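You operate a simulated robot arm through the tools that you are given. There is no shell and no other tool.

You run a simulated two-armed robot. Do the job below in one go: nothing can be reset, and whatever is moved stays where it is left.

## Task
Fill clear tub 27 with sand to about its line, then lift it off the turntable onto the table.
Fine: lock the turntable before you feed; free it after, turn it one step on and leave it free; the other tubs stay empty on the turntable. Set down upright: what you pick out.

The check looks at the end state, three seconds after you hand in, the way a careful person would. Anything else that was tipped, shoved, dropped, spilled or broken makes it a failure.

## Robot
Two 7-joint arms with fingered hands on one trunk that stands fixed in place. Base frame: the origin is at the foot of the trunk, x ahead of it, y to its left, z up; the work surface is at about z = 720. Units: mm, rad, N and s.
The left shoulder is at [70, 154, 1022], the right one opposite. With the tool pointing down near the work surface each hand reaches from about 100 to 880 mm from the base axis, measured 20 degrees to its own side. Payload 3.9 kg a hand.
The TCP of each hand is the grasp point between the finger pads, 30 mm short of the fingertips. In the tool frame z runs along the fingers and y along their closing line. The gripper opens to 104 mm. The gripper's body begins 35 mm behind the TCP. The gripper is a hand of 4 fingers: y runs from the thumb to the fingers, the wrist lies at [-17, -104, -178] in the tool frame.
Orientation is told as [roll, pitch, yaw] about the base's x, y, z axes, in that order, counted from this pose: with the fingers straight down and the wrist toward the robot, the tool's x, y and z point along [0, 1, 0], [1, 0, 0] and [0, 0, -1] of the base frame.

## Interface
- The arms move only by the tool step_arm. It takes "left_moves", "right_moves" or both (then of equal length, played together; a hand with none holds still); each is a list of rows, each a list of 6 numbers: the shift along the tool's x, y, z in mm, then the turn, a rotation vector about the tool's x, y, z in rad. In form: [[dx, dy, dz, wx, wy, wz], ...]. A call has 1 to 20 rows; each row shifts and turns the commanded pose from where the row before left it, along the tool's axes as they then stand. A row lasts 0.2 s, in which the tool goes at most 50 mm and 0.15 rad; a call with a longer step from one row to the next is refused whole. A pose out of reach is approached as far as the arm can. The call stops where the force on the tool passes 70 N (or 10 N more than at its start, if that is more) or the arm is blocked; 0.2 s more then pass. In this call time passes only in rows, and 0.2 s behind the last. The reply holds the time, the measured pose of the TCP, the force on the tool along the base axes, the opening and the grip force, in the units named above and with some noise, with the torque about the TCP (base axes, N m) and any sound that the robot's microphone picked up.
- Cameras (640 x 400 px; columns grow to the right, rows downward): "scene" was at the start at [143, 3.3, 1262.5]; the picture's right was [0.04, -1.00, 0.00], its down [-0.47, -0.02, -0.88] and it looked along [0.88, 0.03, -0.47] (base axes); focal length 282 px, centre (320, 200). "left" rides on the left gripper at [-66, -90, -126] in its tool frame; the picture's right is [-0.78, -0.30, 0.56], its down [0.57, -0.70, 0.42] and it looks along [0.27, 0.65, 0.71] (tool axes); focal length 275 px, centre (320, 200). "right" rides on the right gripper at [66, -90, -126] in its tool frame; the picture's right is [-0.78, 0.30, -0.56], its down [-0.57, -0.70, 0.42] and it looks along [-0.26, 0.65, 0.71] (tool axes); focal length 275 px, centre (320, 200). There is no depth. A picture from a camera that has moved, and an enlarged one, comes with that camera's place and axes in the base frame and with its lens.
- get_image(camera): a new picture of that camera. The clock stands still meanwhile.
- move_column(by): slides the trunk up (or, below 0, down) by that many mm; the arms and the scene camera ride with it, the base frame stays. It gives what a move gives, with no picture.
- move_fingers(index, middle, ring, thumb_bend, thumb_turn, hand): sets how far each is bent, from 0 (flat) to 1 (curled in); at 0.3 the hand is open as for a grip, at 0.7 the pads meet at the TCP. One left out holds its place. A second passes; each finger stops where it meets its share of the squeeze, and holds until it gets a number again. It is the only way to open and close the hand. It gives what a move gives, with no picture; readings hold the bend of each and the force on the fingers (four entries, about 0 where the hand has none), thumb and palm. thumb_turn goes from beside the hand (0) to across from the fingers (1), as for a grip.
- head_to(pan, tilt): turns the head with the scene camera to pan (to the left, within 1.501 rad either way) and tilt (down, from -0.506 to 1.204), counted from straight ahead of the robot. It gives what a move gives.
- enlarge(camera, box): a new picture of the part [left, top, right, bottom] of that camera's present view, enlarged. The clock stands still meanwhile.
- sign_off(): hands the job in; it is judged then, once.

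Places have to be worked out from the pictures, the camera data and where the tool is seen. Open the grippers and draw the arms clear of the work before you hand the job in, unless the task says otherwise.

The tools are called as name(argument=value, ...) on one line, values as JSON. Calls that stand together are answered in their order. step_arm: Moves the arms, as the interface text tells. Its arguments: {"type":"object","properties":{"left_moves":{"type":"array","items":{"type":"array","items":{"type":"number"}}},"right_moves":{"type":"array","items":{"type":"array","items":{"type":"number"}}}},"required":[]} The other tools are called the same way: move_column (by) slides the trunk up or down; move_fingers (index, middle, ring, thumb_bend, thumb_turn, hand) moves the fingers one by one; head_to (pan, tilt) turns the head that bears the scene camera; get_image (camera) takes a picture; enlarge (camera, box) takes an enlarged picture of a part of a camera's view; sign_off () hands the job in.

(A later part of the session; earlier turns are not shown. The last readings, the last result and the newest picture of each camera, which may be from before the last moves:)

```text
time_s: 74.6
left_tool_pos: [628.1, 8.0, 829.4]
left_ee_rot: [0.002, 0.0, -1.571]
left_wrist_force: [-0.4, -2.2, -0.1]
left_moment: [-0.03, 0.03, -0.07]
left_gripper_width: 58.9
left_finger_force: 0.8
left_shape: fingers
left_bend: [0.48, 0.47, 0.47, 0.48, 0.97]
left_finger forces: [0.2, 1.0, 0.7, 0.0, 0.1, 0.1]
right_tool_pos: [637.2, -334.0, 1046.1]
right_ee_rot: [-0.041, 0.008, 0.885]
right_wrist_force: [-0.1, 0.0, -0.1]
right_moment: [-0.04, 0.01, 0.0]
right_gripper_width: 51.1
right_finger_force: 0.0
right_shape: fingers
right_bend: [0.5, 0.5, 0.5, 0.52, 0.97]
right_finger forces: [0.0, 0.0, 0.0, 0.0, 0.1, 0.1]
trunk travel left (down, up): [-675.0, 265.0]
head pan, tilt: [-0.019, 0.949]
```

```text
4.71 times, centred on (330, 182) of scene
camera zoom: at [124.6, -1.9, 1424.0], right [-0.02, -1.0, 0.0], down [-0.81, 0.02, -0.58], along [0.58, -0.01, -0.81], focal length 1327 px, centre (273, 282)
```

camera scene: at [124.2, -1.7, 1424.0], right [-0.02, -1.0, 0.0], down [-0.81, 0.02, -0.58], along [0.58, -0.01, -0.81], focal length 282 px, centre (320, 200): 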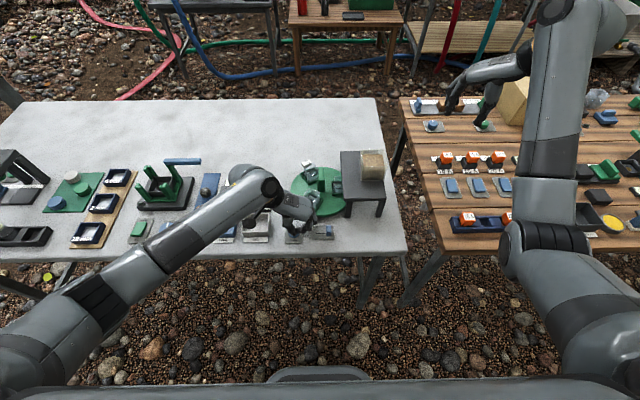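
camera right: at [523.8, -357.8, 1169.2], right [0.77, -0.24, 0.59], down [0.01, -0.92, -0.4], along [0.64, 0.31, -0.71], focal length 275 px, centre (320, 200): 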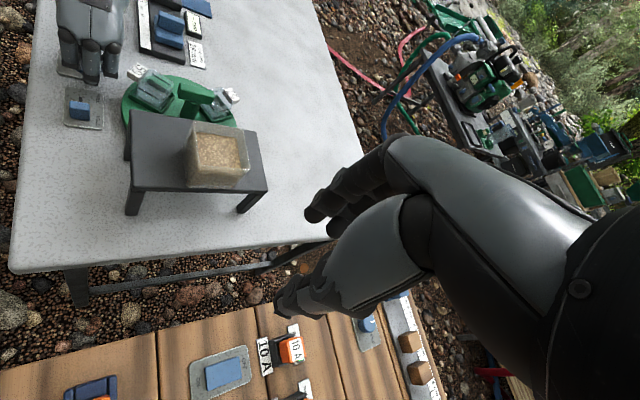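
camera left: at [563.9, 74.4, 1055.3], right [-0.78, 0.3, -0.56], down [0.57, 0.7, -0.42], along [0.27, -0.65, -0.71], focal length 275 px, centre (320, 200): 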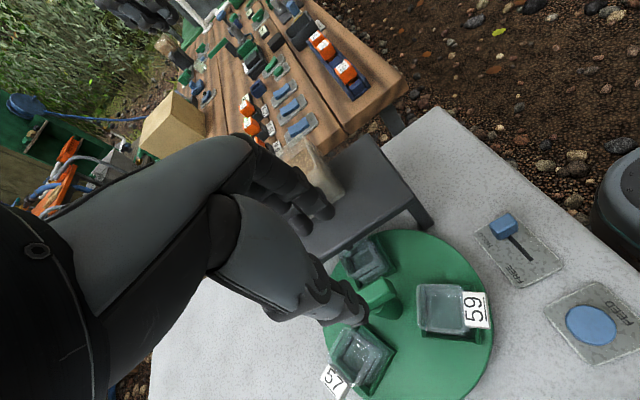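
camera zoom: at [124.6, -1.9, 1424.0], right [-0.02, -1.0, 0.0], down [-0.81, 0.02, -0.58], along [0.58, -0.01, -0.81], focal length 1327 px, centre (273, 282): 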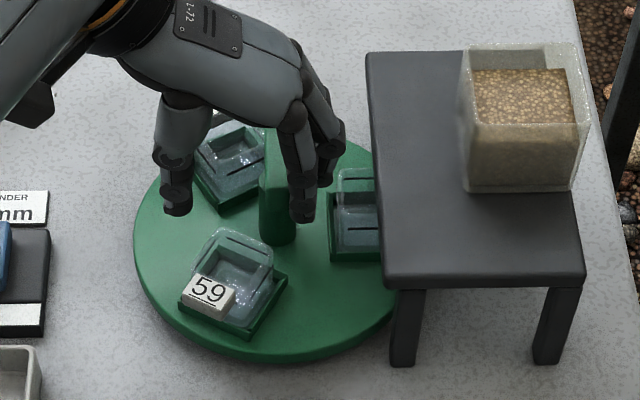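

The fingers touch the bar with 2 N, but near its centre, so there's little torque. I'll shift toward the bar's near end and push again for a clearer test.

step_arm(left_moves=[[0, 5, 0, 0, 0, 0], [-18, 0, 0, 0, 0, 0], [0, -7, 0, 0, 0, 0]])

step_arm(left_moves=[[0, -4, 0, 0, 0, 0]])

enlarge(camera="scene", box=[280, 140, 380, 225])

```text
time_s: 75.4
left_tool_pos: [611.1, 8.7, 829.2]
left_ee_rot: [0.001, 0.0, -1.57]
left_wrist_force: [-0.7, -2.7, 0.3]
left_moment: [-0.08, 0.02, -0.1]
left_gripper_width: 58.5
left_finger_force: 1.1
left_shape: fingers
left_bend: [0.48, 0.47, 0.46, 0.48, 0.97]
left_finger forces: [0.1, 1.5, 1.4, 0.0, 0.1, 0.1]
right_tool_pos: [637.0, -334.6, 1045.2]
right_ee_rot: [-0.038, 0.009, 0.886]
right_wrist_force: [-0.5, 0.8, -0.4]
right_moment: [0.04, -0.02, -0.03]
right_gripper_width: 51.3
right_finger_force: 0.1
right_shape: fingers
right_bend: [0.5, 0.5, 0.5, 0.52, 0.97]
right_finger forces: [0.1, 0.0, 0.0, 0.0, 0.0, 0.0]
trunk travel left (down, up): [-675.0, 265.0]
head pan, tilt: [-0.019, 0.949]
```

```text
time_s: 75.8
left_tool_pos: [610.9, 13.7, 830.1]
left_ee_rot: [0.002, 0.0, -1.571]
left_wrist_force: [-1.6, -6.8, 0.1]
left_moment: [-0.16, 0.02, -0.2]
left_gripper_width: 58.6
left_finger_force: 3.3
left_shape: fingers
left_bend: [0.48, 0.45, 0.45, 0.48, 0.97]
left_finger forces: [0.0, 3.4, 3.6, 0.0, 0.0, 0.0]
right_tool_pos: [635.7, -335.0, 1043.6]
right_ee_rot: [-0.04, 0.007, 0.884]
right_wrist_force: [-0.2, -0.7, -0.4]
right_moment: [-0.02, 0.01, 0.0]
right_gripper_width: 51.0
right_finger_force: 0.1
right_shape: fingers
right_bend: [0.5, 0.5, 0.5, 0.52, 0.97]
right_finger forces: [0.1, 0.0, 0.1, 0.0, 0.0, 0.0]
trunk travel left (down, up): [-675.0, 265.0]
head pan, tilt: [-0.019, 0.949]
```

```text
4.71 times, centred on (330, 182) of scene
camera zoom: at [124.5, -3.2, 1424.0], right [-0.02, -1.0, 0.0], down [-0.81, 0.02, -0.58], along [0.58, -0.01, -0.81], focal length 1327 px, centre (273, 282)
```

zoom: 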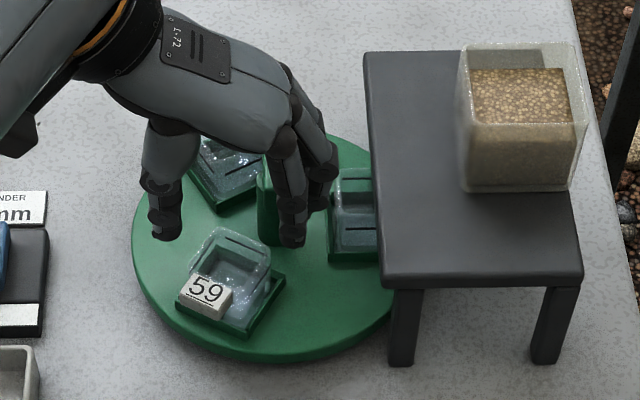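

About 7 N on the bar end didn't turn the table, so the lock really holds it at this angle. The feed must need something else, perhaps a longer press. I'll back off and return to the FEED button for a longer hold with frequent checks.

step_arm(left_moves=[[0, 10, 0, 0, 0, 0], [0, 15, 0, 0, 0, 0], [0, 0, -45, 0, 0, 0], [0, 0, -35, 0, 0, 0], [-25, -15, 0, 0, 0, 0], [-25, -15, 0, 0, 0, 0], [-25, -15, 0, 0, 0, 0], [-27, -11, 0, 0, 0, 0]])

move_fingers(hand="left", index=0.8, middle=0.68, ring=0.8, thumb_bend=0.68)

enlarge(camera="scene", box=[270, 140, 390, 260])

```text
time_s: 77.6
left_tool_pos: [506.6, 45.2, 910.4]
left_ee_rot: [0.002, -0.002, -1.57]
left_wrist_force: [0.0, -0.2, -0.2]
left_moment: [-0.02, 0.0, 0.0]
left_gripper_width: 59.1
left_finger_force: 0.1
left_shape: fingers
left_bend: [0.48, 0.48, 0.48, 0.48, 0.97]
left_finger forces: [0.0, 0.0, 0.0, 0.1, 0.0, 0.0]
right_tool_pos: [635.4, -333.3, 1045.3]
right_ee_rot: [-0.043, 0.008, 0.884]
right_wrist_force: [-0.2, 0.0, -0.7]
right_moment: [-0.06, -0.01, -0.02]
right_gripper_width: 50.9
right_finger_force: 0.0
right_shape: fingers
right_bend: [0.5, 0.5, 0.5, 0.52, 0.97]
right_finger forces: [0.1, 0.0, 0.0, 0.0, 0.0, 0.0]
trunk travel left (down, up): [-675.0, 265.0]
head pan, tilt: [-0.019, 0.949]
```

```text
time_s: 78.6
left_tool_pos: [509.6, 45.0, 910.5]
left_ee_rot: [0.0, -0.001, -1.57]
left_wrist_force: [0.4, -0.5, 0.4]
left_moment: [0.02, 0.01, -0.01]
left_gripper_width: 2.8
left_finger_force: 0.0
left_shape: fingers
left_bend: [0.79, 0.68, 0.8, 0.65, 0.97]
left_finger forces: [0.1, 0.1, 0.1, 0.1, 0.1, 0.1]
right_tool_pos: [636.0, -332.9, 1045.1]
right_ee_rot: [-0.04, 0.007, 0.885]
right_wrist_force: [-0.4, 0.4, -0.3]
right_moment: [0.0, 0.03, 0.01]
right_gripper_width: 51.1
right_finger_force: 0.0
right_shape: fingers
right_bend: [0.5, 0.5, 0.5, 0.52, 0.97]
right_finger forces: [0.0, 0.0, 0.0, 0.0, 0.0, 0.1]
trunk travel left (down, up): [-675.0, 265.0]
head pan, tilt: [-0.019, 0.949]
```

```text
3.33 times, centred on (330, 200) of scene
camera zoom: at [124.4, -1.6, 1424.0], right [-0.02, -1.0, 0.0], down [-0.81, 0.02, -0.58], along [0.58, -0.01, -0.81], focal length 940 px, centre (287, 200)
```

zoom: 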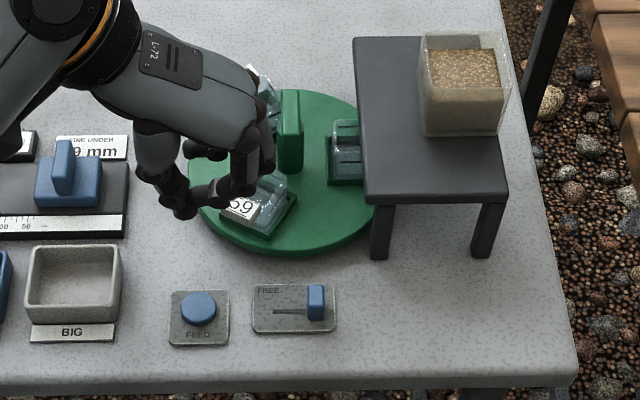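

I'll come down to just above the button and then press firmly, checking after each short interval.

step_arm(left_moves=[[0, 0, 40, 0, 0, 0], [0, 0, 40, 0, 0, 0], [0, 0, 40, 0, 0, 0], [0, 0, 20, 0, 0, 0]])

step_arm(left_moves=[[0, 0, 6, 0, 0, 0], [0, 0, 5, 0, 0, 0], [0, 0, 0, 0, 0, 0], [0, 0, 0, 0, 0, 0]])

enlarge(camera="scene", box=[290, 150, 370, 215])

enlarge(camera="scene", box=[280, 210, 330, 250])

```text
time_s: 79.6
left_tool_pos: [509.3, 45.9, 769.3]
left_ee_rot: [0.003, 0.001, -1.571]
left_wrist_force: [0.7, 0.8, 0.7]
left_moment: [0.02, 0.01, 0.03]
left_gripper_width: 3.0
left_finger_force: 0.0
left_shape: fingers
left_bend: [0.79, 0.68, 0.8, 0.65, 0.97]
left_finger forces: [0.0, 0.0, 0.0, 0.0, 0.1, 0.1]
right_tool_pos: [637.2, -333.1, 1044.7]
right_ee_rot: [-0.04, 0.009, 0.885]
right_wrist_force: [-0.1, 0.1, 1.0]
right_moment: [0.02, -0.01, 0.03]
right_gripper_width: 51.1
right_finger_force: 0.0
right_shape: fingers
right_bend: [0.5, 0.5, 0.5, 0.52, 0.97]
right_finger forces: [0.0, 0.0, 0.0, 0.0, 0.0, 0.0]
trunk travel left (down, up): [-675.0, 265.0]
head pan, tilt: [-0.019, 0.949]
```

```text
time_s: 80.6
left_tool_pos: [508.5, 45.1, 760.7]
left_ee_rot: [0.002, -0.002, -1.571]
left_wrist_force: [0.2, 1.7, 12.7]
left_moment: [0.31, 0.12, -0.04]
left_gripper_width: 2.9
left_finger_force: 7.9
left_shape: fingers
left_bend: [0.79, 0.68, 0.8, 0.66, 0.97]
left_finger forces: [0.0, 0.0, 0.0, 0.1, 15.7, 0.0]
right_tool_pos: [634.9, -332.3, 1045.7]
right_ee_rot: [-0.042, 0.008, 0.885]
right_wrist_force: [-0.5, 0.3, -0.7]
right_moment: [-0.04, 0.01, -0.01]
right_gripper_width: 51.4
right_finger_force: 0.1
right_shape: fingers
right_bend: [0.5, 0.5, 0.5, 0.52, 0.97]
right_finger forces: [0.0, 0.1, 0.1, 0.0, 0.1, 0.1]
trunk travel left (down, up): [-675.0, 265.0]
head pan, tilt: [-0.019, 0.949]
heard: click
```

```text
6.15 times, centred on (330, 182) of scene
camera zoom: at [122.9, -1.7, 1424.2], right [-0.02, -1.0, 0.0], down [-0.81, 0.02, -0.58], along [0.58, -0.01, -0.81], focal length 1736 px, centre (258, 308)
```

zoom: 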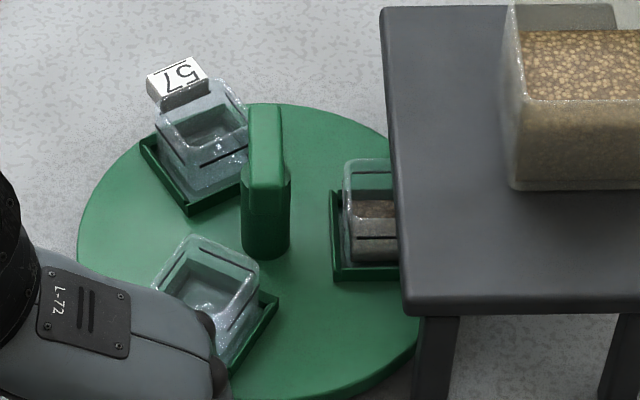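

```text
10.00 times, centred on (305, 230) of scene
camera zoom: at [122.9, -1.7, 1424.2], right [-0.02, -1.0, 0.0], down [-0.81, 0.02, -0.58], along [0.58, -0.01, -0.81], focal length 2820 px, centre (470, -100)
```

zoom: 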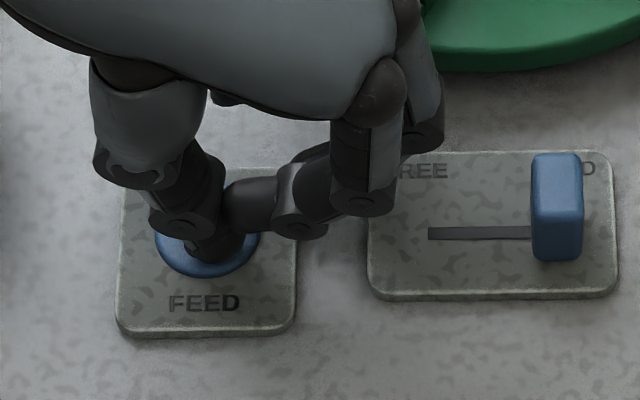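

Sand is now appearing in tub 27, so the place is right and the button only needed a firmer press. I'll check the level before any more time passes.

enlarge(camera="scene", box=[325, 165, 355, 195])

```text
13.33 times, centred on (340, 180) of scene
camera zoom: at [122.9, -1.7, 1424.2], right [-0.02, -1.0, 0.0], down [-0.81, 0.02, -0.58], along [0.58, -0.01, -0.81], focal length 3761 px, centre (53, 467)
```

zoom: 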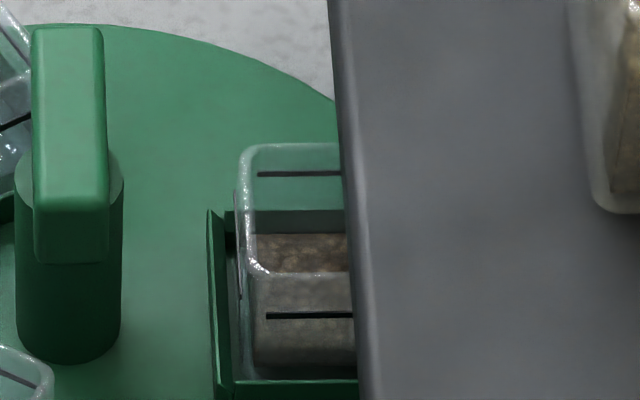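

By my estimate the sand stands about 18 mm below the line, roughly half way, so it feeds fast. I'll release now and then top up with short presses.

step_arm(left_moves=[[0, 0, -20, 0, 0, 0]])

enlarge(camera="scene", box=[325, 165, 355, 195])

enlarge(camera="scene", box=[290, 150, 370, 215])

```text
time_s: 81.0
left_tool_pos: [508.8, 44.3, 778.6]
left_ee_rot: [0.0, -0.001, -1.57]
left_wrist_force: [-0.8, 0.6, -0.6]
left_moment: [0.02, 0.0, -0.03]
left_gripper_width: 3.5
left_finger_force: 0.0
left_shape: fingers
left_bend: [0.79, 0.68, 0.8, 0.66, 0.97]
left_finger forces: [0.0, 0.1, 0.0, 0.1, 0.1, 0.1]
right_tool_pos: [636.2, -334.4, 1045.4]
right_ee_rot: [-0.038, 0.008, 0.883]
right_wrist_force: [-0.2, -0.3, -0.6]
right_moment: [0.0, -0.02, 0.02]
right_gripper_width: 51.3
right_finger_force: 0.0
right_shape: fingers
right_bend: [0.5, 0.5, 0.5, 0.52, 0.97]
right_finger forces: [0.0, 0.1, 0.1, 0.0, 0.0, 0.0]
trunk travel left (down, up): [-675.0, 265.0]
head pan, tilt: [-0.019, 0.949]
```

```text
13.33 times, centred on (340, 180) of scene
camera zoom: at [124.8, -1.6, 1423.7], right [-0.02, -1.0, 0.0], down [-0.81, 0.02, -0.58], along [0.58, -0.01, -0.81], focal length 3761 px, centre (53, 467)
```

zoom: 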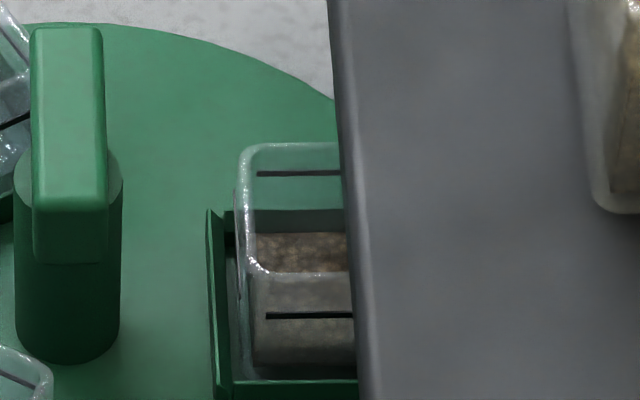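

```text
6.15 times, centred on (330, 182) of scene
camera zoom: at [124.8, -1.6, 1423.7], right [-0.02, -1.0, 0.0], down [-0.81, 0.02, -0.58], along [0.58, -0.01, -0.81], focal length 1736 px, centre (258, 308)
```

zoom: 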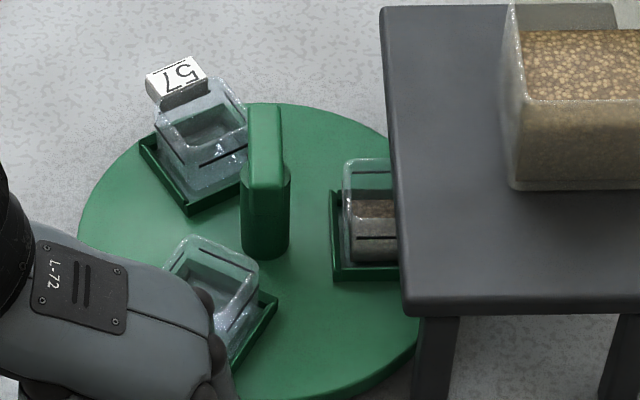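

On recalibrating against the tub's height, I find this is only a thin layer on the tub's floor; the line is about 21 mm higher. I'll press firmly again and hold for about 1 s, then measure the rate.

step_arm(left_moves=[[0, 0, 10, 0, 0, 0], [0, 0, 10, 0, 0, 0], [0, 0, 0, 0, 0, 0], [0, 0, 0, 0, 0, 0], [0, 0, 0, 0, 0, 0], [0, 0, 0, 0, 0, 0]])

enlarge(camera="scene", box=[325, 165, 355, 195])

enlarge(camera="scene", box=[290, 150, 370, 215])

```text
time_s: 82.4
left_tool_pos: [508.4, 45.3, 760.4]
left_ee_rot: [0.003, 0.001, -1.571]
left_wrist_force: [2.1, 0.4, 15.4]
left_moment: [0.4, 0.05, -0.02]
left_gripper_width: 3.3
left_finger_force: 9.3
left_shape: fingers
left_bend: [0.79, 0.68, 0.8, 0.66, 0.97]
left_finger forces: [0.0, 0.1, 0.0, 0.0, 18.4, 0.1]
right_tool_pos: [635.2, -333.4, 1046.0]
right_ee_rot: [-0.042, 0.008, 0.885]
right_wrist_force: [-0.5, -0.3, 0.1]
right_moment: [0.0, -0.03, 0.01]
right_gripper_width: 51.3
right_finger_force: 0.0
right_shape: fingers
right_bend: [0.5, 0.5, 0.5, 0.52, 0.97]
right_finger forces: [0.0, 0.0, 0.0, 0.0, 0.1, 0.0]
trunk travel left (down, up): [-675.0, 265.0]
head pan, tilt: [-0.019, 0.949]
heard: click
```

```text
13.33 times, centred on (340, 180) of scene
camera zoom: at [122.8, -1.7, 1424.2], right [-0.02, -1.0, 0.0], down [-0.81, 0.02, -0.58], along [0.58, -0.01, -0.81], focal length 3761 px, centre (53, 467)
```

zoom: 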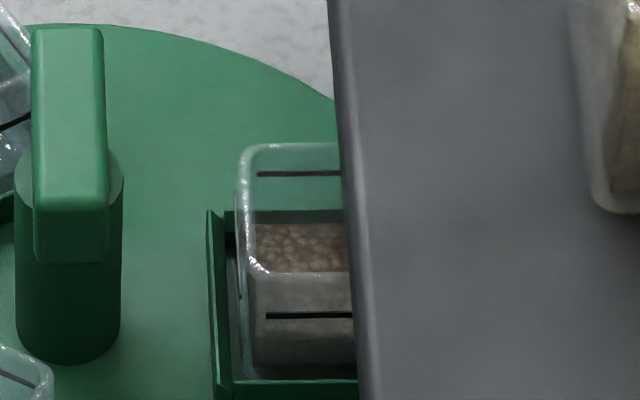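

```text
6.15 times, centred on (330, 182) of scene
camera zoom: at [122.8, -1.7, 1424.2], right [-0.02, -1.0, 0.0], down [-0.81, 0.02, -0.58], along [0.58, -0.01, -0.81], focal length 1736 px, centre (258, 308)
```

zoom: 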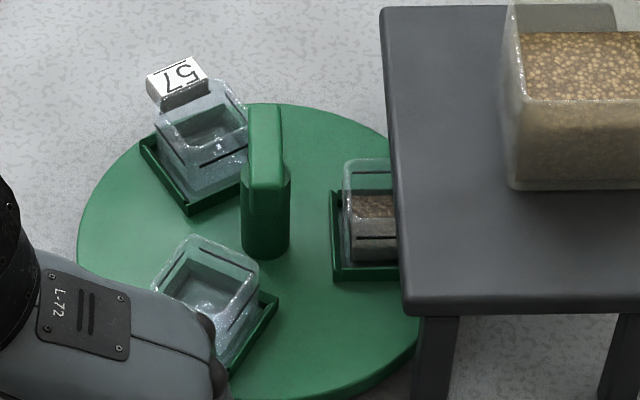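

The sand's back edge rose about 9 px (roughly 3.5 mm) in about 1 s of pressing. The line corresponds to y of about 180 in this zoom, so I'll hold about 2 s more and recheck.

step_arm(left_moves=[[0, 0, 0, 0, 0, 0], [0, 0, 0, 0, 0, 0], [0, 0, 0, 0, 0, 0], [0, 0, 0, 0, 0, 0], [0, 0, 0, 0, 0, 0], [0, 0, 0, 0, 0, 0], [0, 0, 0, 0, 0, 0], [0, 0, 0, 0, 0, 0], [0, 0, 0, 0, 0, 0]])

enlarge(camera="scene", box=[325, 165, 355, 195])

enlarge(camera="scene", box=[290, 150, 370, 215])

```text
time_s: 84.4
left_tool_pos: [507.9, 45.3, 759.7]
left_ee_rot: [0.004, -0.001, -1.57]
left_wrist_force: [3.1, 1.4, 15.6]
left_moment: [0.38, 0.06, -0.07]
left_gripper_width: 3.3
left_finger_force: 9.9
left_shape: fingers
left_bend: [0.79, 0.68, 0.8, 0.66, 0.98]
left_finger forces: [0.0, 0.0, 0.0, 0.1, 19.9, 0.0]
right_tool_pos: [635.3, -333.5, 1047.3]
right_ee_rot: [-0.041, 0.005, 0.886]
right_wrist_force: [0.7, 0.0, -0.2]
right_moment: [0.01, 0.03, 0.03]
right_gripper_width: 51.0
right_finger_force: 0.1
right_shape: fingers
right_bend: [0.5, 0.5, 0.5, 0.52, 0.97]
right_finger forces: [0.1, 0.0, 0.0, 0.1, 0.0, 0.0]
trunk travel left (down, up): [-675.0, 265.0]
head pan, tilt: [-0.019, 0.949]
```

```text
13.33 times, centred on (340, 180) of scene
camera zoom: at [122.7, -1.8, 1424.2], right [-0.02, -1.0, 0.0], down [-0.81, 0.02, -0.58], along [0.58, -0.01, -0.81], focal length 3761 px, centre (53, 467)
```

zoom: 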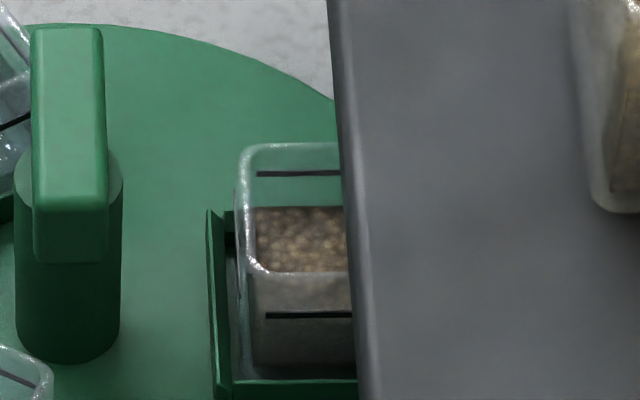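

```text
6.15 times, centred on (330, 182) of scene
camera zoom: at [122.7, -1.8, 1424.2], right [-0.02, -1.0, 0.0], down [-0.81, 0.02, -0.58], along [0.58, -0.01, -0.81], focal length 1736 px, centre (258, 308)
```

zoom: 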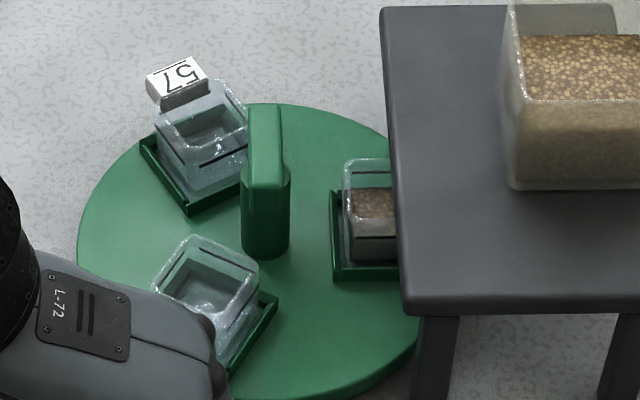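

The back edge is now at y 207, rising about 8.5 px/s, and the line is at about 179. I'll hold 2.4 s more, then check again for the final bit.

step_arm(left_moves=[[0, 0, 0, 0, 0, 0], [0, 0, 0, 0, 0, 0], [0, 0, 0, 0, 0, 0], [0, 0, 0, 0, 0, 0], [0, 0, 0, 0, 0, 0], [0, 0, 0, 0, 0, 0], [0, 0, 0, 0, 0, 0], [0, 0, 0, 0, 0, 0], [0, 0, 0, 0, 0, 0], [0, 0, 0, 0, 0, 0], [0, 0, 0, 0, 0, 0]])

enlarge(camera="scene", box=[325, 165, 355, 195])

enlarge(camera="scene", box=[290, 150, 370, 215])

```text
time_s: 86.8
left_tool_pos: [507.8, 44.2, 759.3]
left_ee_rot: [0.003, -0.001, -1.571]
left_wrist_force: [1.7, 1.1, 16.7]
left_moment: [0.38, 0.1, -0.06]
left_gripper_width: 3.4
left_finger_force: 10.2
left_shape: fingers
left_bend: [0.79, 0.68, 0.8, 0.66, 0.98]
left_finger forces: [0.0, 0.0, 0.0, 0.0, 19.9, 0.0]
right_tool_pos: [636.1, -334.1, 1045.9]
right_ee_rot: [-0.043, 0.008, 0.886]
right_wrist_force: [0.9, -0.3, 0.2]
right_moment: [-0.01, -0.03, 0.0]
right_gripper_width: 50.9
right_finger_force: 0.1
right_shape: fingers
right_bend: [0.5, 0.5, 0.5, 0.52, 0.97]
right_finger forces: [0.0, 0.0, 0.1, 0.1, 0.0, 0.0]
trunk travel left (down, up): [-675.0, 265.0]
head pan, tilt: [-0.019, 0.949]
```

```text
13.33 times, centred on (340, 180) of scene
camera zoom: at [122.7, -1.8, 1424.2], right [-0.02, -1.0, 0.0], down [-0.81, 0.02, -0.58], along [0.58, -0.01, -0.81], focal length 3761 px, centre (53, 467)
```

zoom: 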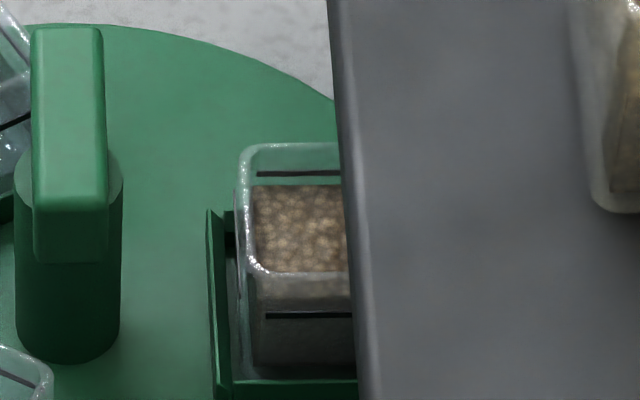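

```text
6.15 times, centred on (330, 182) of scene
camera zoom: at [122.7, -1.8, 1424.2], right [-0.02, -1.0, 0.0], down [-0.81, 0.02, -0.58], along [0.58, -0.01, -0.81], focal length 1736 px, centre (258, 308)
```

zoom: 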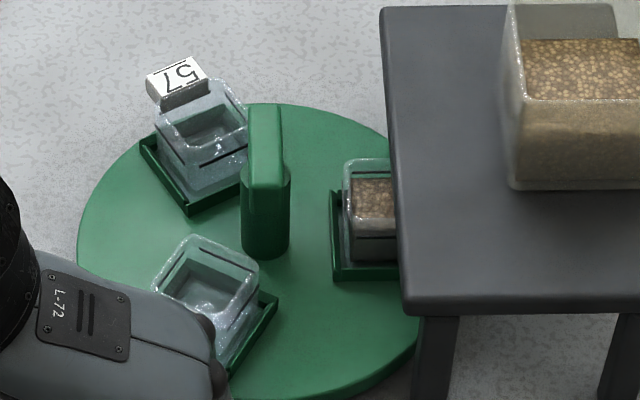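

By the average of front and back edges (about 242.5 versus the line's 244), the sand is at the line now. I'll release the button at once.

step_arm(left_moves=[[0, 0, -30, 0, 0, 0]])

enlarge(camera="scene", box=[325, 165, 355, 195])

```text
time_s: 87.2
left_tool_pos: [507.8, 44.7, 787.2]
left_ee_rot: [-0.002, 0.004, -1.57]
left_wrist_force: [0.1, 0.1, -1.1]
left_moment: [0.02, 0.02, -0.03]
left_gripper_width: 3.6
left_finger_force: 0.2
left_shape: fingers
left_bend: [0.79, 0.68, 0.8, 0.66, 0.97]
left_finger forces: [0.1, 0.0, 0.0, 0.0, 0.1, 0.0]
right_tool_pos: [637.2, -332.9, 1044.9]
right_ee_rot: [-0.039, 0.006, 0.884]
right_wrist_force: [-0.7, -0.2, 0.4]
right_moment: [-0.03, -0.03, -0.01]
right_gripper_width: 51.0
right_finger_force: 0.1
right_shape: fingers
right_bend: [0.5, 0.5, 0.5, 0.52, 0.97]
right_finger forces: [0.1, 0.0, 0.0, 0.0, 0.0, 0.1]
trunk travel left (down, up): [-675.0, 265.0]
head pan, tilt: [-0.019, 0.949]
```

```text
13.33 times, centred on (340, 180) of scene
camera zoom: at [124.6, -1.5, 1423.7], right [-0.02, -1.0, 0.0], down [-0.81, 0.02, -0.58], along [0.58, -0.01, -0.81], focal length 3761 px, centre (53, 467)
```

zoom: 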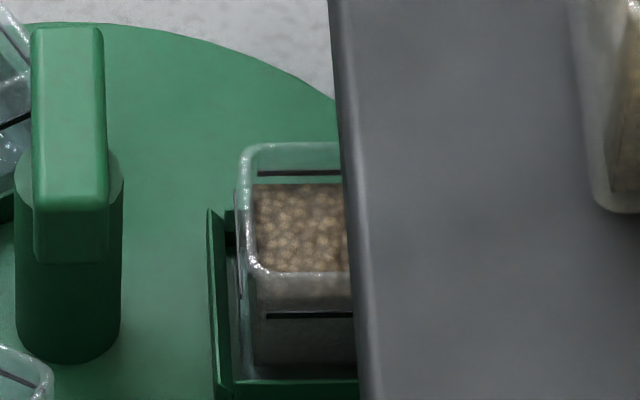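

Released; the back edge is now at y 184. I'll zoom further to compare the sand's front edge with the front line.

enlarge(camera="scene", box=[338, 174, 354, 196])

enlarge(camera="scene", box=[295, 170, 335, 215])

```text
16.00 times, centred on (346, 185) of scene
camera zoom: at [124.6, -1.5, 1423.7], right [-0.02, -1.0, 0.0], down [-0.81, 0.02, -0.58], along [0.58, -0.01, -0.81], focal length 4513 px, centre (-96, 440)
```

zoom: 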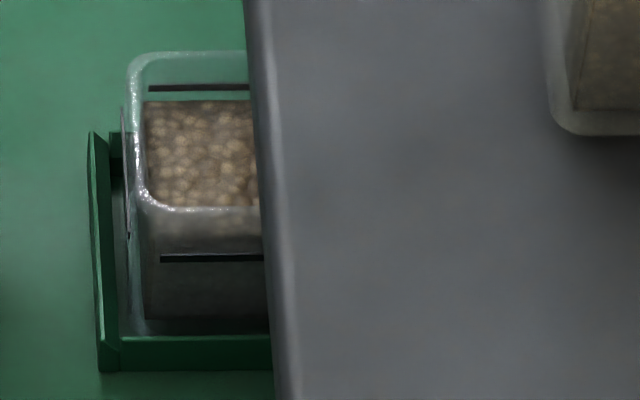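

```text
8.89 times, centred on (315, 192) of scene
camera zoom: at [124.6, -1.5, 1423.7], right [-0.02, -1.0, 0.0], down [-0.81, 0.02, -0.58], along [0.58, -0.01, -0.81], focal length 2507 px, centre (364, 267)
```

zoom: 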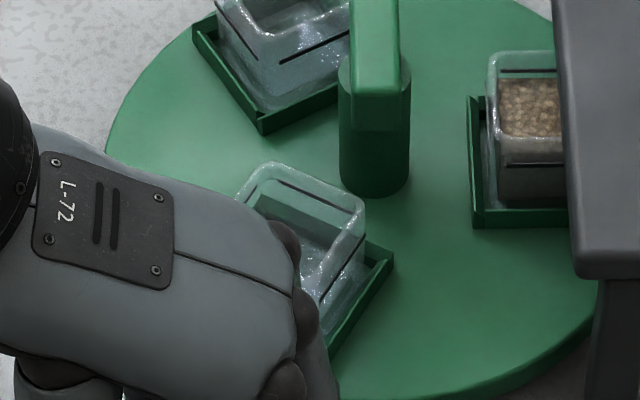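

The sand's front and back edges bracket the line symmetrically, within about 1 mm of it. Next I'll free the turntable: raise the left hand, reopen it, and go above the lock knob.

step_arm(left_moves=[[0, 0, -40, 0, 0, 0], [0, 0, -40, 0, 0, 0], [-2, 37, -30, 0, 0, 0], [-2, 36, 0, 0, 0, 0]])

move_fingers(hand="left", index=0.58, middle=0.58, ring=0.58, thumb_bend=0.6)

enlarge(camera="scene", box=[270, 140, 390, 260])

```text
time_s: 88.2
left_tool_pos: [503.9, -29.4, 899.3]
left_ee_rot: [-0.002, 0.003, -1.572]
left_wrist_force: [-0.4, -0.8, 0.2]
left_moment: [-0.01, -0.01, 0.01]
left_gripper_width: 3.8
left_finger_force: 0.0
left_shape: fingers
left_bend: [0.79, 0.68, 0.8, 0.66, 0.97]
left_finger forces: [0.1, 0.0, 0.0, 0.1, 0.0, 0.0]
right_tool_pos: [636.4, -335.1, 1045.3]
right_ee_rot: [-0.041, 0.008, 0.885]
right_wrist_force: [-0.6, -0.1, 0.3]
right_moment: [0.04, 0.04, 0.0]
right_gripper_width: 51.0
right_finger_force: 0.2
right_shape: fingers
right_bend: [0.5, 0.5, 0.5, 0.52, 0.97]
right_finger forces: [0.1, 0.0, 0.0, 0.0, 0.1, 0.0]
trunk travel left (down, up): [-675.0, 265.0]
head pan, tilt: [-0.019, 0.949]
```

```text
time_s: 89.2
left_tool_pos: [504.7, -28.3, 899.1]
left_ee_rot: [0.002, -0.001, -1.572]
left_wrist_force: [0.0, 0.6, 0.1]
left_moment: [-0.02, 0.01, -0.02]
left_gripper_width: 31.2
left_finger_force: 0.0
left_shape: fingers
left_bend: [0.57, 0.57, 0.57, 0.6, 0.97]
left_finger forces: [0.0, 0.0, 0.1, 0.0, 0.0, 0.1]
right_tool_pos: [636.8, -333.2, 1045.6]
right_ee_rot: [-0.04, 0.007, 0.886]
right_wrist_force: [0.5, 0.5, 1.0]
right_moment: [0.0, 0.01, 0.0]
right_gripper_width: 51.1
right_finger_force: 0.0
right_shape: fingers
right_bend: [0.5, 0.5, 0.5, 0.52, 0.97]
right_finger forces: [0.0, 0.0, 0.1, 0.0, 0.0, 0.0]
trunk travel left (down, up): [-675.0, 265.0]
head pan, tilt: [-0.019, 0.949]
```

```text
3.33 times, centred on (330, 200) of scene
camera zoom: at [124.7, -2.0, 1424.0], right [-0.02, -1.0, 0.0], down [-0.81, 0.02, -0.58], along [0.58, -0.01, -0.81], focal length 940 px, centre (287, 200)
```

zoom: 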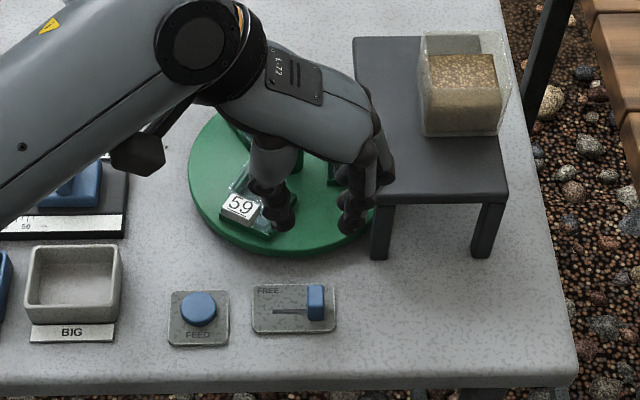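

Aligned as before. I'll descend and push the knob toward FREE.

step_arm(left_moves=[[0, 0, 43, 0, 0, 0], [0, 0, 43, 0, 0, 0], [0, 0, 41, 0, 0, 0], [0, -9, 0, 0, 0, 0], [0, -9, 0, 0, 0, 0], [0, -9, 0, 0, 0, 0]])

move_fingers(hand="left", thumb_bend=0.66)

step_arm(left_moves=[[0, -5, 0, 0, 0, 0], [0, -5, 0, 0, 0, 0], [0, -5, 0, 0, 0, 0], [0, -2, 0, 0, 0, 0]])

enlarge(camera="scene", box=[270, 190, 370, 260])

```text
time_s: 90.6
left_tool_pos: [505.1, 0.0, 771.2]
left_ee_rot: [0.001, 0.001, -1.571]
left_wrist_force: [0.0, -1.4, 0.2]
left_moment: [-0.01, 0.02, -0.01]
left_gripper_width: 32.7
left_finger_force: 0.6
left_shape: fingers
left_bend: [0.56, 0.56, 0.57, 0.6, 0.97]
left_finger forces: [0.4, 0.5, 0.0, 0.0, 0.0, 0.1]
right_tool_pos: [635.9, -333.7, 1045.3]
right_ee_rot: [-0.04, 0.008, 0.885]
right_wrist_force: [0.8, -0.7, 0.9]
right_moment: [0.0, -0.02, 0.0]
right_gripper_width: 51.3
right_finger_force: 0.1
right_shape: fingers
right_bend: [0.5, 0.5, 0.5, 0.52, 0.97]
right_finger forces: [0.0, 0.0, 0.0, 0.1, 0.0, 0.1]
trunk travel left (down, up): [-675.0, 265.0]
head pan, tilt: [-0.019, 0.949]
```

```text
time_s: 91.6
left_tool_pos: [505.7, -0.4, 771.1]
left_ee_rot: [0.001, -0.001, -1.572]
left_wrist_force: [-0.6, -0.3, 0.2]
left_moment: [-0.01, 0.0, 0.02]
left_gripper_width: 24.9
left_finger_force: 0.1
left_shape: fingers
left_bend: [0.57, 0.57, 0.57, 0.66, 0.97]
left_finger forces: [0.0, 0.0, 0.0, 0.0, 0.1, 0.0]
right_tool_pos: [635.8, -332.8, 1045.6]
right_ee_rot: [-0.04, 0.005, 0.885]
right_wrist_force: [0.5, 0.4, 0.0]
right_moment: [0.0, 0.02, 0.01]
right_gripper_width: 51.2
right_finger_force: 0.0
right_shape: fingers
right_bend: [0.5, 0.5, 0.5, 0.52, 0.97]
right_finger forces: [0.0, 0.1, 0.1, 0.0, 0.1, 0.0]
trunk travel left (down, up): [-675.0, 265.0]
head pan, tilt: [-0.019, 0.949]
```

```text
time_s: 92.6
left_tool_pos: [505.1, 16.3, 771.8]
left_ee_rot: [0.002, -0.002, -1.571]
left_wrist_force: [0.1, -3.0, 0.0]
left_moment: [-0.06, -0.03, 0.02]
left_gripper_width: 26.5
left_finger_force: 1.1
left_shape: fingers
left_bend: [0.56, 0.56, 0.57, 0.66, 0.97]
left_finger forces: [1.3, 1.3, 0.1, 0.0, 0.0, 0.0]
right_tool_pos: [636.1, -334.1, 1045.9]
right_ee_rot: [-0.04, 0.006, 0.885]
right_wrist_force: [0.4, 0.0, -0.6]
right_moment: [-0.02, -0.02, 0.03]
right_gripper_width: 51.3
right_finger_force: 0.0
right_shape: fingers
right_bend: [0.5, 0.5, 0.5, 0.52, 0.97]
right_finger forces: [0.0, 0.0, 0.0, 0.1, 0.1, 0.0]
trunk travel left (down, up): [-675.0, 265.0]
head pan, tilt: [-0.019, 0.949]
```

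```text
5.71 times, centred on (320, 225) of scene
camera zoom: at [124.6, -2.3, 1424.0], right [-0.02, -1.0, 0.0], down [-0.81, 0.02, -0.58], along [0.58, -0.01, -0.81], focal length 1612 px, centre (320, 57)
```

zoom: 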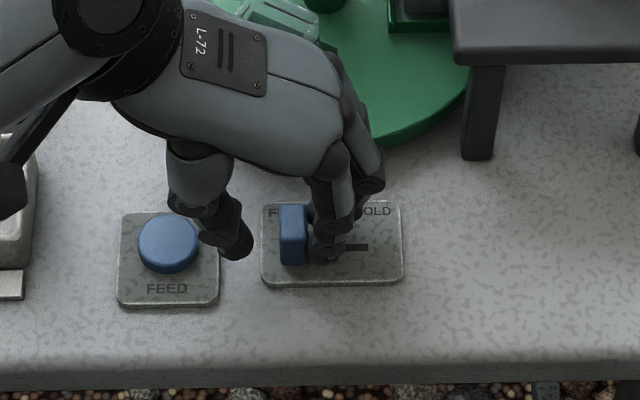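

The lock is at FREE against its stop. I'll back off, rise, and bring the left hand over the T-bar (its axis now along x) to turn it.

step_arm(left_moves=[[0, 6, 0, 0, 0, 0], [0, 0, -45, 0, 0, 0], [0, 0, -45, 0, 0, 0], [0, 0, -45, 0, 0, 0], [28, 5, -25, 0, 0, 0], [28, 5, 0, 0, 0, 0], [28, 5, 0, 0, 0, 0], [28, 5, 0, 0, 0, 0], [29, 5, 0, 0, 0, 0]])

move_fingers(hand="left", index=0.48, middle=0.48, ring=0.48, thumb_bend=0.48)

enlarge(camera="scene", box=[270, 120, 390, 260])

enlarge(camera="left", box=[300, 180, 500, 400])

```text
time_s: 94.6
left_tool_pos: [647.7, -15.1, 932.1]
left_ee_rot: [0.0, 0.001, -1.571]
left_wrist_force: [-0.1, -0.3, 0.2]
left_moment: [-0.02, -0.01, -0.01]
left_gripper_width: 24.7
left_finger_force: 0.1
left_shape: fingers
left_bend: [0.57, 0.57, 0.57, 0.66, 0.97]
left_finger forces: [0.0, 0.0, 0.0, 0.0, 0.0, 0.1]
right_tool_pos: [637.5, -334.6, 1045.0]
right_ee_rot: [-0.04, 0.007, 0.884]
right_wrist_force: [-0.1, -0.5, 0.2]
right_moment: [-0.01, -0.01, 0.0]
right_gripper_width: 50.9
right_finger_force: 0.1
right_shape: fingers
right_bend: [0.5, 0.5, 0.5, 0.52, 0.97]
right_finger forces: [0.0, 0.0, 0.0, 0.1, 0.0, 0.0]
trunk travel left (down, up): [-675.0, 265.0]
head pan, tilt: [-0.019, 0.949]
```

```text
time_s: 95.6
left_tool_pos: [646.9, -15.2, 931.3]
left_ee_rot: [0.002, 0.0, -1.572]
left_wrist_force: [-0.1, 0.0, 0.5]
left_moment: [0.01, -0.01, -0.02]
left_gripper_width: 58.5
left_finger_force: 0.0
left_shape: fingers
left_bend: [0.48, 0.48, 0.48, 0.48, 0.97]
left_finger forces: [0.0, 0.1, 0.0, 0.0, 0.0, 0.0]
right_tool_pos: [637.0, -333.2, 1045.4]
right_ee_rot: [-0.04, 0.006, 0.886]
right_wrist_force: [0.7, 0.5, 0.4]
right_moment: [0.01, 0.02, 0.03]
right_gripper_width: 51.1
right_finger_force: 0.0
right_shape: fingers
right_bend: [0.5, 0.5, 0.5, 0.52, 0.97]
right_finger forces: [0.1, 0.1, 0.1, 0.0, 0.0, 0.0]
trunk travel left (down, up): [-675.0, 265.0]
head pan, tilt: [-0.019, 0.949]
```

```text
2.86 times, centred on (330, 190) of scene
camera zoom: at [124.7, -1.9, 1424.0], right [-0.02, -1.0, 0.0], down [-0.81, 0.02, -0.58], along [0.58, -0.01, -0.81], focal length 806 px, centre (291, 229)
```

zoom: 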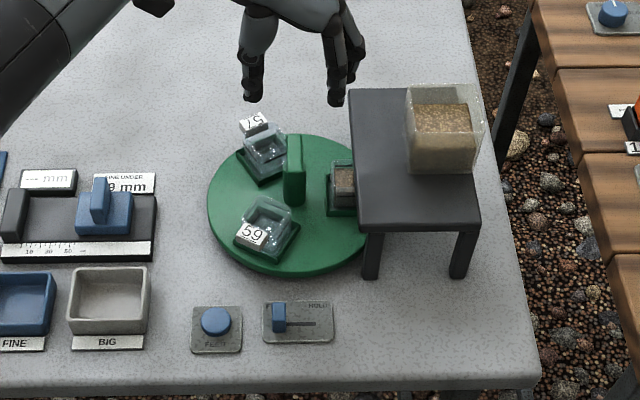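

```text
1.82 times, centred on (400, 290) of left
camera zoom: at [581.3, 75.2, 1056.5], right [-0.78, 0.3, -0.56], down [0.57, 0.7, -0.42], along [0.27, -0.65, -0.71], focal length 500 px, centre (174, 36)
```

zoom: 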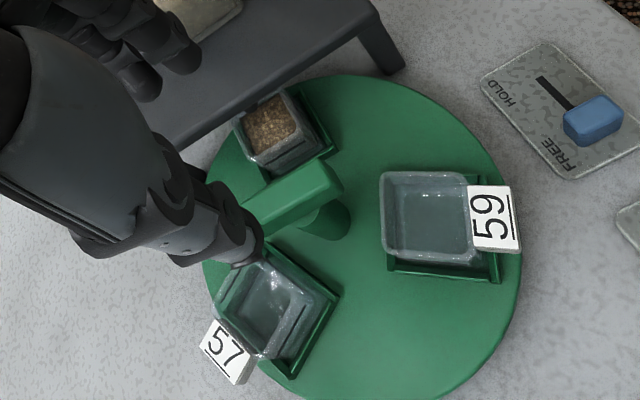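

The table is free and hasn't moved; tub 27 holds its sand. I'll lower the left hand over the bar and close on it.

step_arm(left_moves=[[0, 0, 35, 0, 0, 0], [0, 0, 35, 0, 0, 0], [0, 0, 33, 0, 0, 0]])

move_fingers(hand="left", index=0.66, middle=0.66, ring=0.66, thumb_bend=0.7)

enlarge(camera="scene", box=[280, 140, 380, 225])

```text
time_s: 96.4
left_tool_pos: [646.0, -15.5, 829.7]
left_ee_rot: [0.001, -0.001, -1.571]
left_wrist_force: [-0.3, -0.1, -0.9]
left_moment: [0.01, -0.01, -0.02]
left_gripper_width: 58.4
left_finger_force: 0.0
left_shape: fingers
left_bend: [0.48, 0.48, 0.48, 0.48, 0.97]
left_finger forces: [0.1, 0.0, 0.1, 0.1, 0.0, 0.0]
right_tool_pos: [637.2, -334.1, 1045.1]
right_ee_rot: [-0.039, 0.007, 0.885]
right_wrist_force: [0.2, 0.0, -1.1]
right_moment: [-0.01, 0.0, 0.0]
right_gripper_width: 50.9
right_finger_force: 0.1
right_shape: fingers
right_bend: [0.5, 0.5, 0.5, 0.52, 0.97]
right_finger forces: [0.0, 0.0, 0.1, 0.0, 0.0, 0.0]
trunk travel left (down, up): [-675.0, 265.0]
head pan, tilt: [-0.019, 0.949]
```

```text
time_s: 97.4
left_tool_pos: [645.5, -15.8, 829.7]
left_ee_rot: [0.001, 0.002, -1.57]
left_wrist_force: [0.6, -0.2, -0.2]
left_moment: [-0.05, 0.0, -0.03]
left_gripper_width: 14.6
left_finger_force: 3.4
left_shape: fingers
left_bend: [0.65, 0.65, 0.65, 0.67, 0.97]
left_finger forces: [1.4, 1.2, 0.6, 0.1, 3.0, 0.0]
right_tool_pos: [636.9, -333.0, 1045.4]
right_ee_rot: [-0.04, 0.007, 0.885]
right_wrist_force: [0.0, -0.1, 0.3]
right_moment: [0.01, 0.03, -0.01]
right_gripper_width: 51.1
right_finger_force: 0.1
right_shape: fingers
right_bend: [0.5, 0.5, 0.5, 0.52, 0.97]
right_finger forces: [0.1, 0.0, 0.0, 0.1, 0.0, 0.0]
trunk travel left (down, up): [-675.0, 265.0]
head pan, tilt: [-0.019, 0.949]
```

```text
4.71 times, centred on (330, 182) of scene
camera zoom: at [124.8, -1.8, 1423.9], right [-0.02, -1.0, 0.0], down [-0.81, 0.02, -0.58], along [0.58, -0.01, -0.81], focal length 1327 px, centre (273, 282)
```

zoom: 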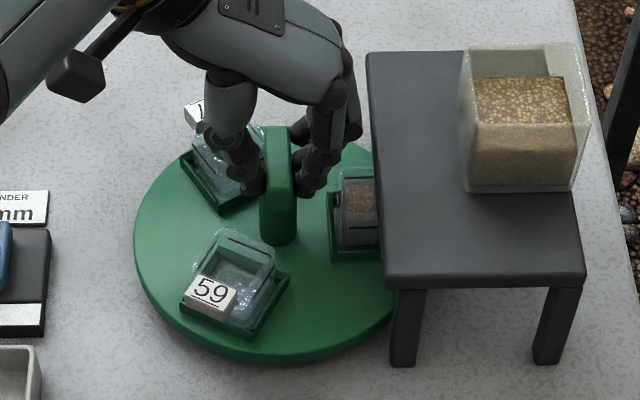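

There's a light, square grip and the table hasn't shifted. I'll turn it counter-clockwise, about 40° first.

step_arm(left_moves=[[0, 0, 0, 0, 0, -0.08], [0, 0, 0, 0, 0, -0.08], [0, 0, 0, 0, 0, -0.08], [0, 0, 0, 0, 0, -0.08]])

enlarge(camera="scene", box=[280, 140, 380, 225])

```text
time_s: 98.4
left_tool_pos: [646.4, -15.2, 828.6]
left_ee_rot: [0.002, -0.001, -1.25]
left_wrist_force: [1.0, -2.7, 0.3]
left_moment: [-0.05, -0.01, -0.02]
left_gripper_width: 14.7
left_finger_force: 3.5
left_shape: fingers
left_bend: [0.64, 0.65, 0.65, 0.67, 0.97]
left_finger forces: [2.5, 1.7, 0.8, 0.0, 2.1, 0.1]
right_tool_pos: [637.3, -334.7, 1045.2]
right_ee_rot: [-0.038, 0.007, 0.885]
right_wrist_force: [0.2, -0.8, -0.5]
right_moment: [0.01, -0.03, 0.0]
right_gripper_width: 51.0
right_finger_force: 0.1
right_shape: fingers
right_bend: [0.5, 0.5, 0.5, 0.52, 0.97]
right_finger forces: [0.1, 0.0, 0.0, 0.1, 0.0, 0.1]
trunk travel left (down, up): [-675.0, 265.0]
head pan, tilt: [-0.019, 0.949]
```

```text
4.71 times, centred on (330, 182) of scene
camera zoom: at [124.7, -2.3, 1424.0], right [-0.02, -1.0, 0.0], down [-0.81, 0.02, -0.58], along [0.58, -0.01, -0.81], focal length 1327 px, centre (273, 282)
```

zoom: 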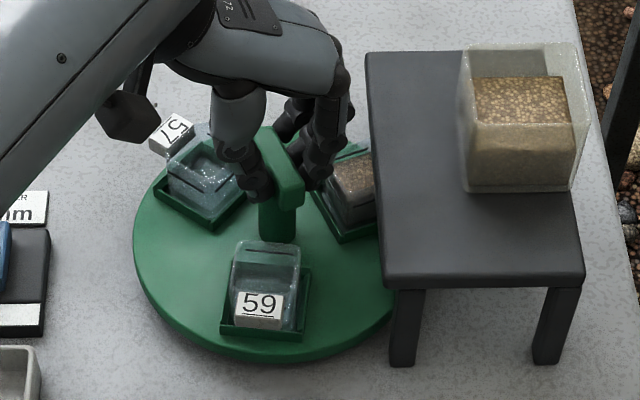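

The table has turned about 28° and everything is clear. I'll go on another 12° or so.

step_arm(left_moves=[[0, 0, 0, 0, 0, -0.08], [0, 0, 0, 0, 0, -0.08], [0, 0, 0, 0, 0, -0.08]])

enlarge(camera="scene", box=[280, 140, 380, 225])

```text
time_s: 99.2
left_tool_pos: [646.2, -15.4, 829.7]
left_ee_rot: [0.002, -0.002, -1.009]
left_wrist_force: [1.5, -4.4, 1.1]
left_moment: [-0.1, -0.04, 0.01]
left_gripper_width: 14.3
left_finger_force: 4.5
left_shape: fingers
left_bend: [0.63, 0.64, 0.65, 0.68, 0.97]
left_finger forces: [3.0, 2.2, 0.9, 0.0, 1.8, 0.0]
right_tool_pos: [636.6, -334.0, 1044.2]
right_ee_rot: [-0.04, 0.007, 0.885]
right_wrist_force: [0.3, 0.2, 0.4]
right_moment: [-0.02, 0.0, -0.02]
right_gripper_width: 51.3
right_finger_force: 0.1
right_shape: fingers
right_bend: [0.5, 0.5, 0.5, 0.52, 0.97]
right_finger forces: [0.1, 0.0, 0.1, 0.1, 0.0, 0.1]
trunk travel left (down, up): [-675.0, 265.0]
head pan, tilt: [-0.019, 0.949]
```

```text
4.71 times, centred on (330, 182) of scene
camera zoom: at [124.6, -2.6, 1424.0], right [-0.02, -1.0, 0.0], down [-0.81, 0.02, -0.58], along [0.58, -0.01, -0.81], focal length 1327 px, centre (273, 282)
```

zoom: 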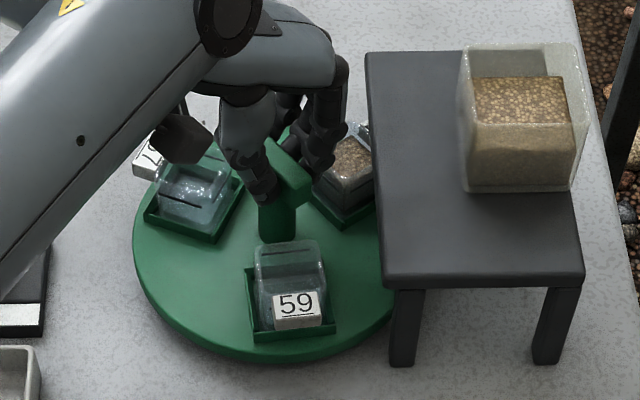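

The table is at about +43°. I'll briefly open the hand here to see whether the table has a step detent that pulls it one way or the other.

move_fingers(hand="left", index=0.5, middle=0.5, ring=0.5, thumb_bend=0.52)

enlarge(camera="scene", box=[280, 140, 380, 225])

```text
time_s: 100.2
left_tool_pos: [646.1, -15.3, 828.0]
left_ee_rot: [0.002, -0.001, -1.012]
left_wrist_force: [0.4, -0.8, 0.6]
left_moment: [0.01, 0.01, 0.04]
left_gripper_width: 50.7
left_finger_force: 0.0
left_shape: fingers
left_bend: [0.5, 0.5, 0.5, 0.52, 0.97]
left_finger forces: [0.0, 0.0, 0.0, 0.0, 0.1, 0.1]
right_tool_pos: [636.8, -333.6, 1045.3]
right_ee_rot: [-0.041, 0.008, 0.886]
right_wrist_force: [-0.1, 0.0, -0.4]
right_moment: [-0.03, -0.01, -0.01]
right_gripper_width: 51.0
right_finger_force: 0.1
right_shape: fingers
right_bend: [0.5, 0.5, 0.5, 0.52, 0.97]
right_finger forces: [0.0, 0.0, 0.1, 0.1, 0.0, 0.0]
trunk travel left (down, up): [-675.0, 265.0]
head pan, tilt: [-0.019, 0.949]
```

```text
4.71 times, centred on (330, 182) of scene
camera zoom: at [124.6, -1.8, 1424.0], right [-0.02, -1.0, 0.0], down [-0.81, 0.02, -0.58], along [0.58, -0.01, -0.81], focal length 1327 px, centre (273, 282)
```

zoom: 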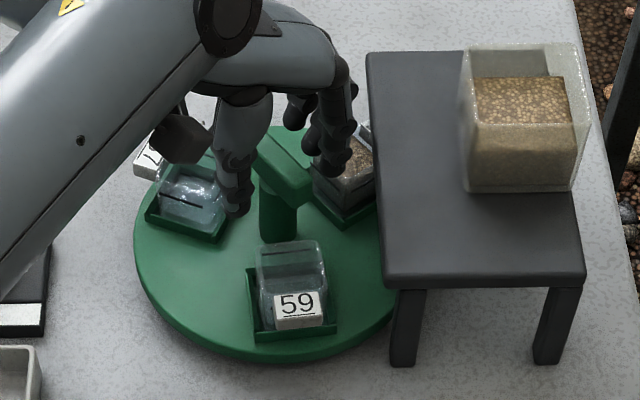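

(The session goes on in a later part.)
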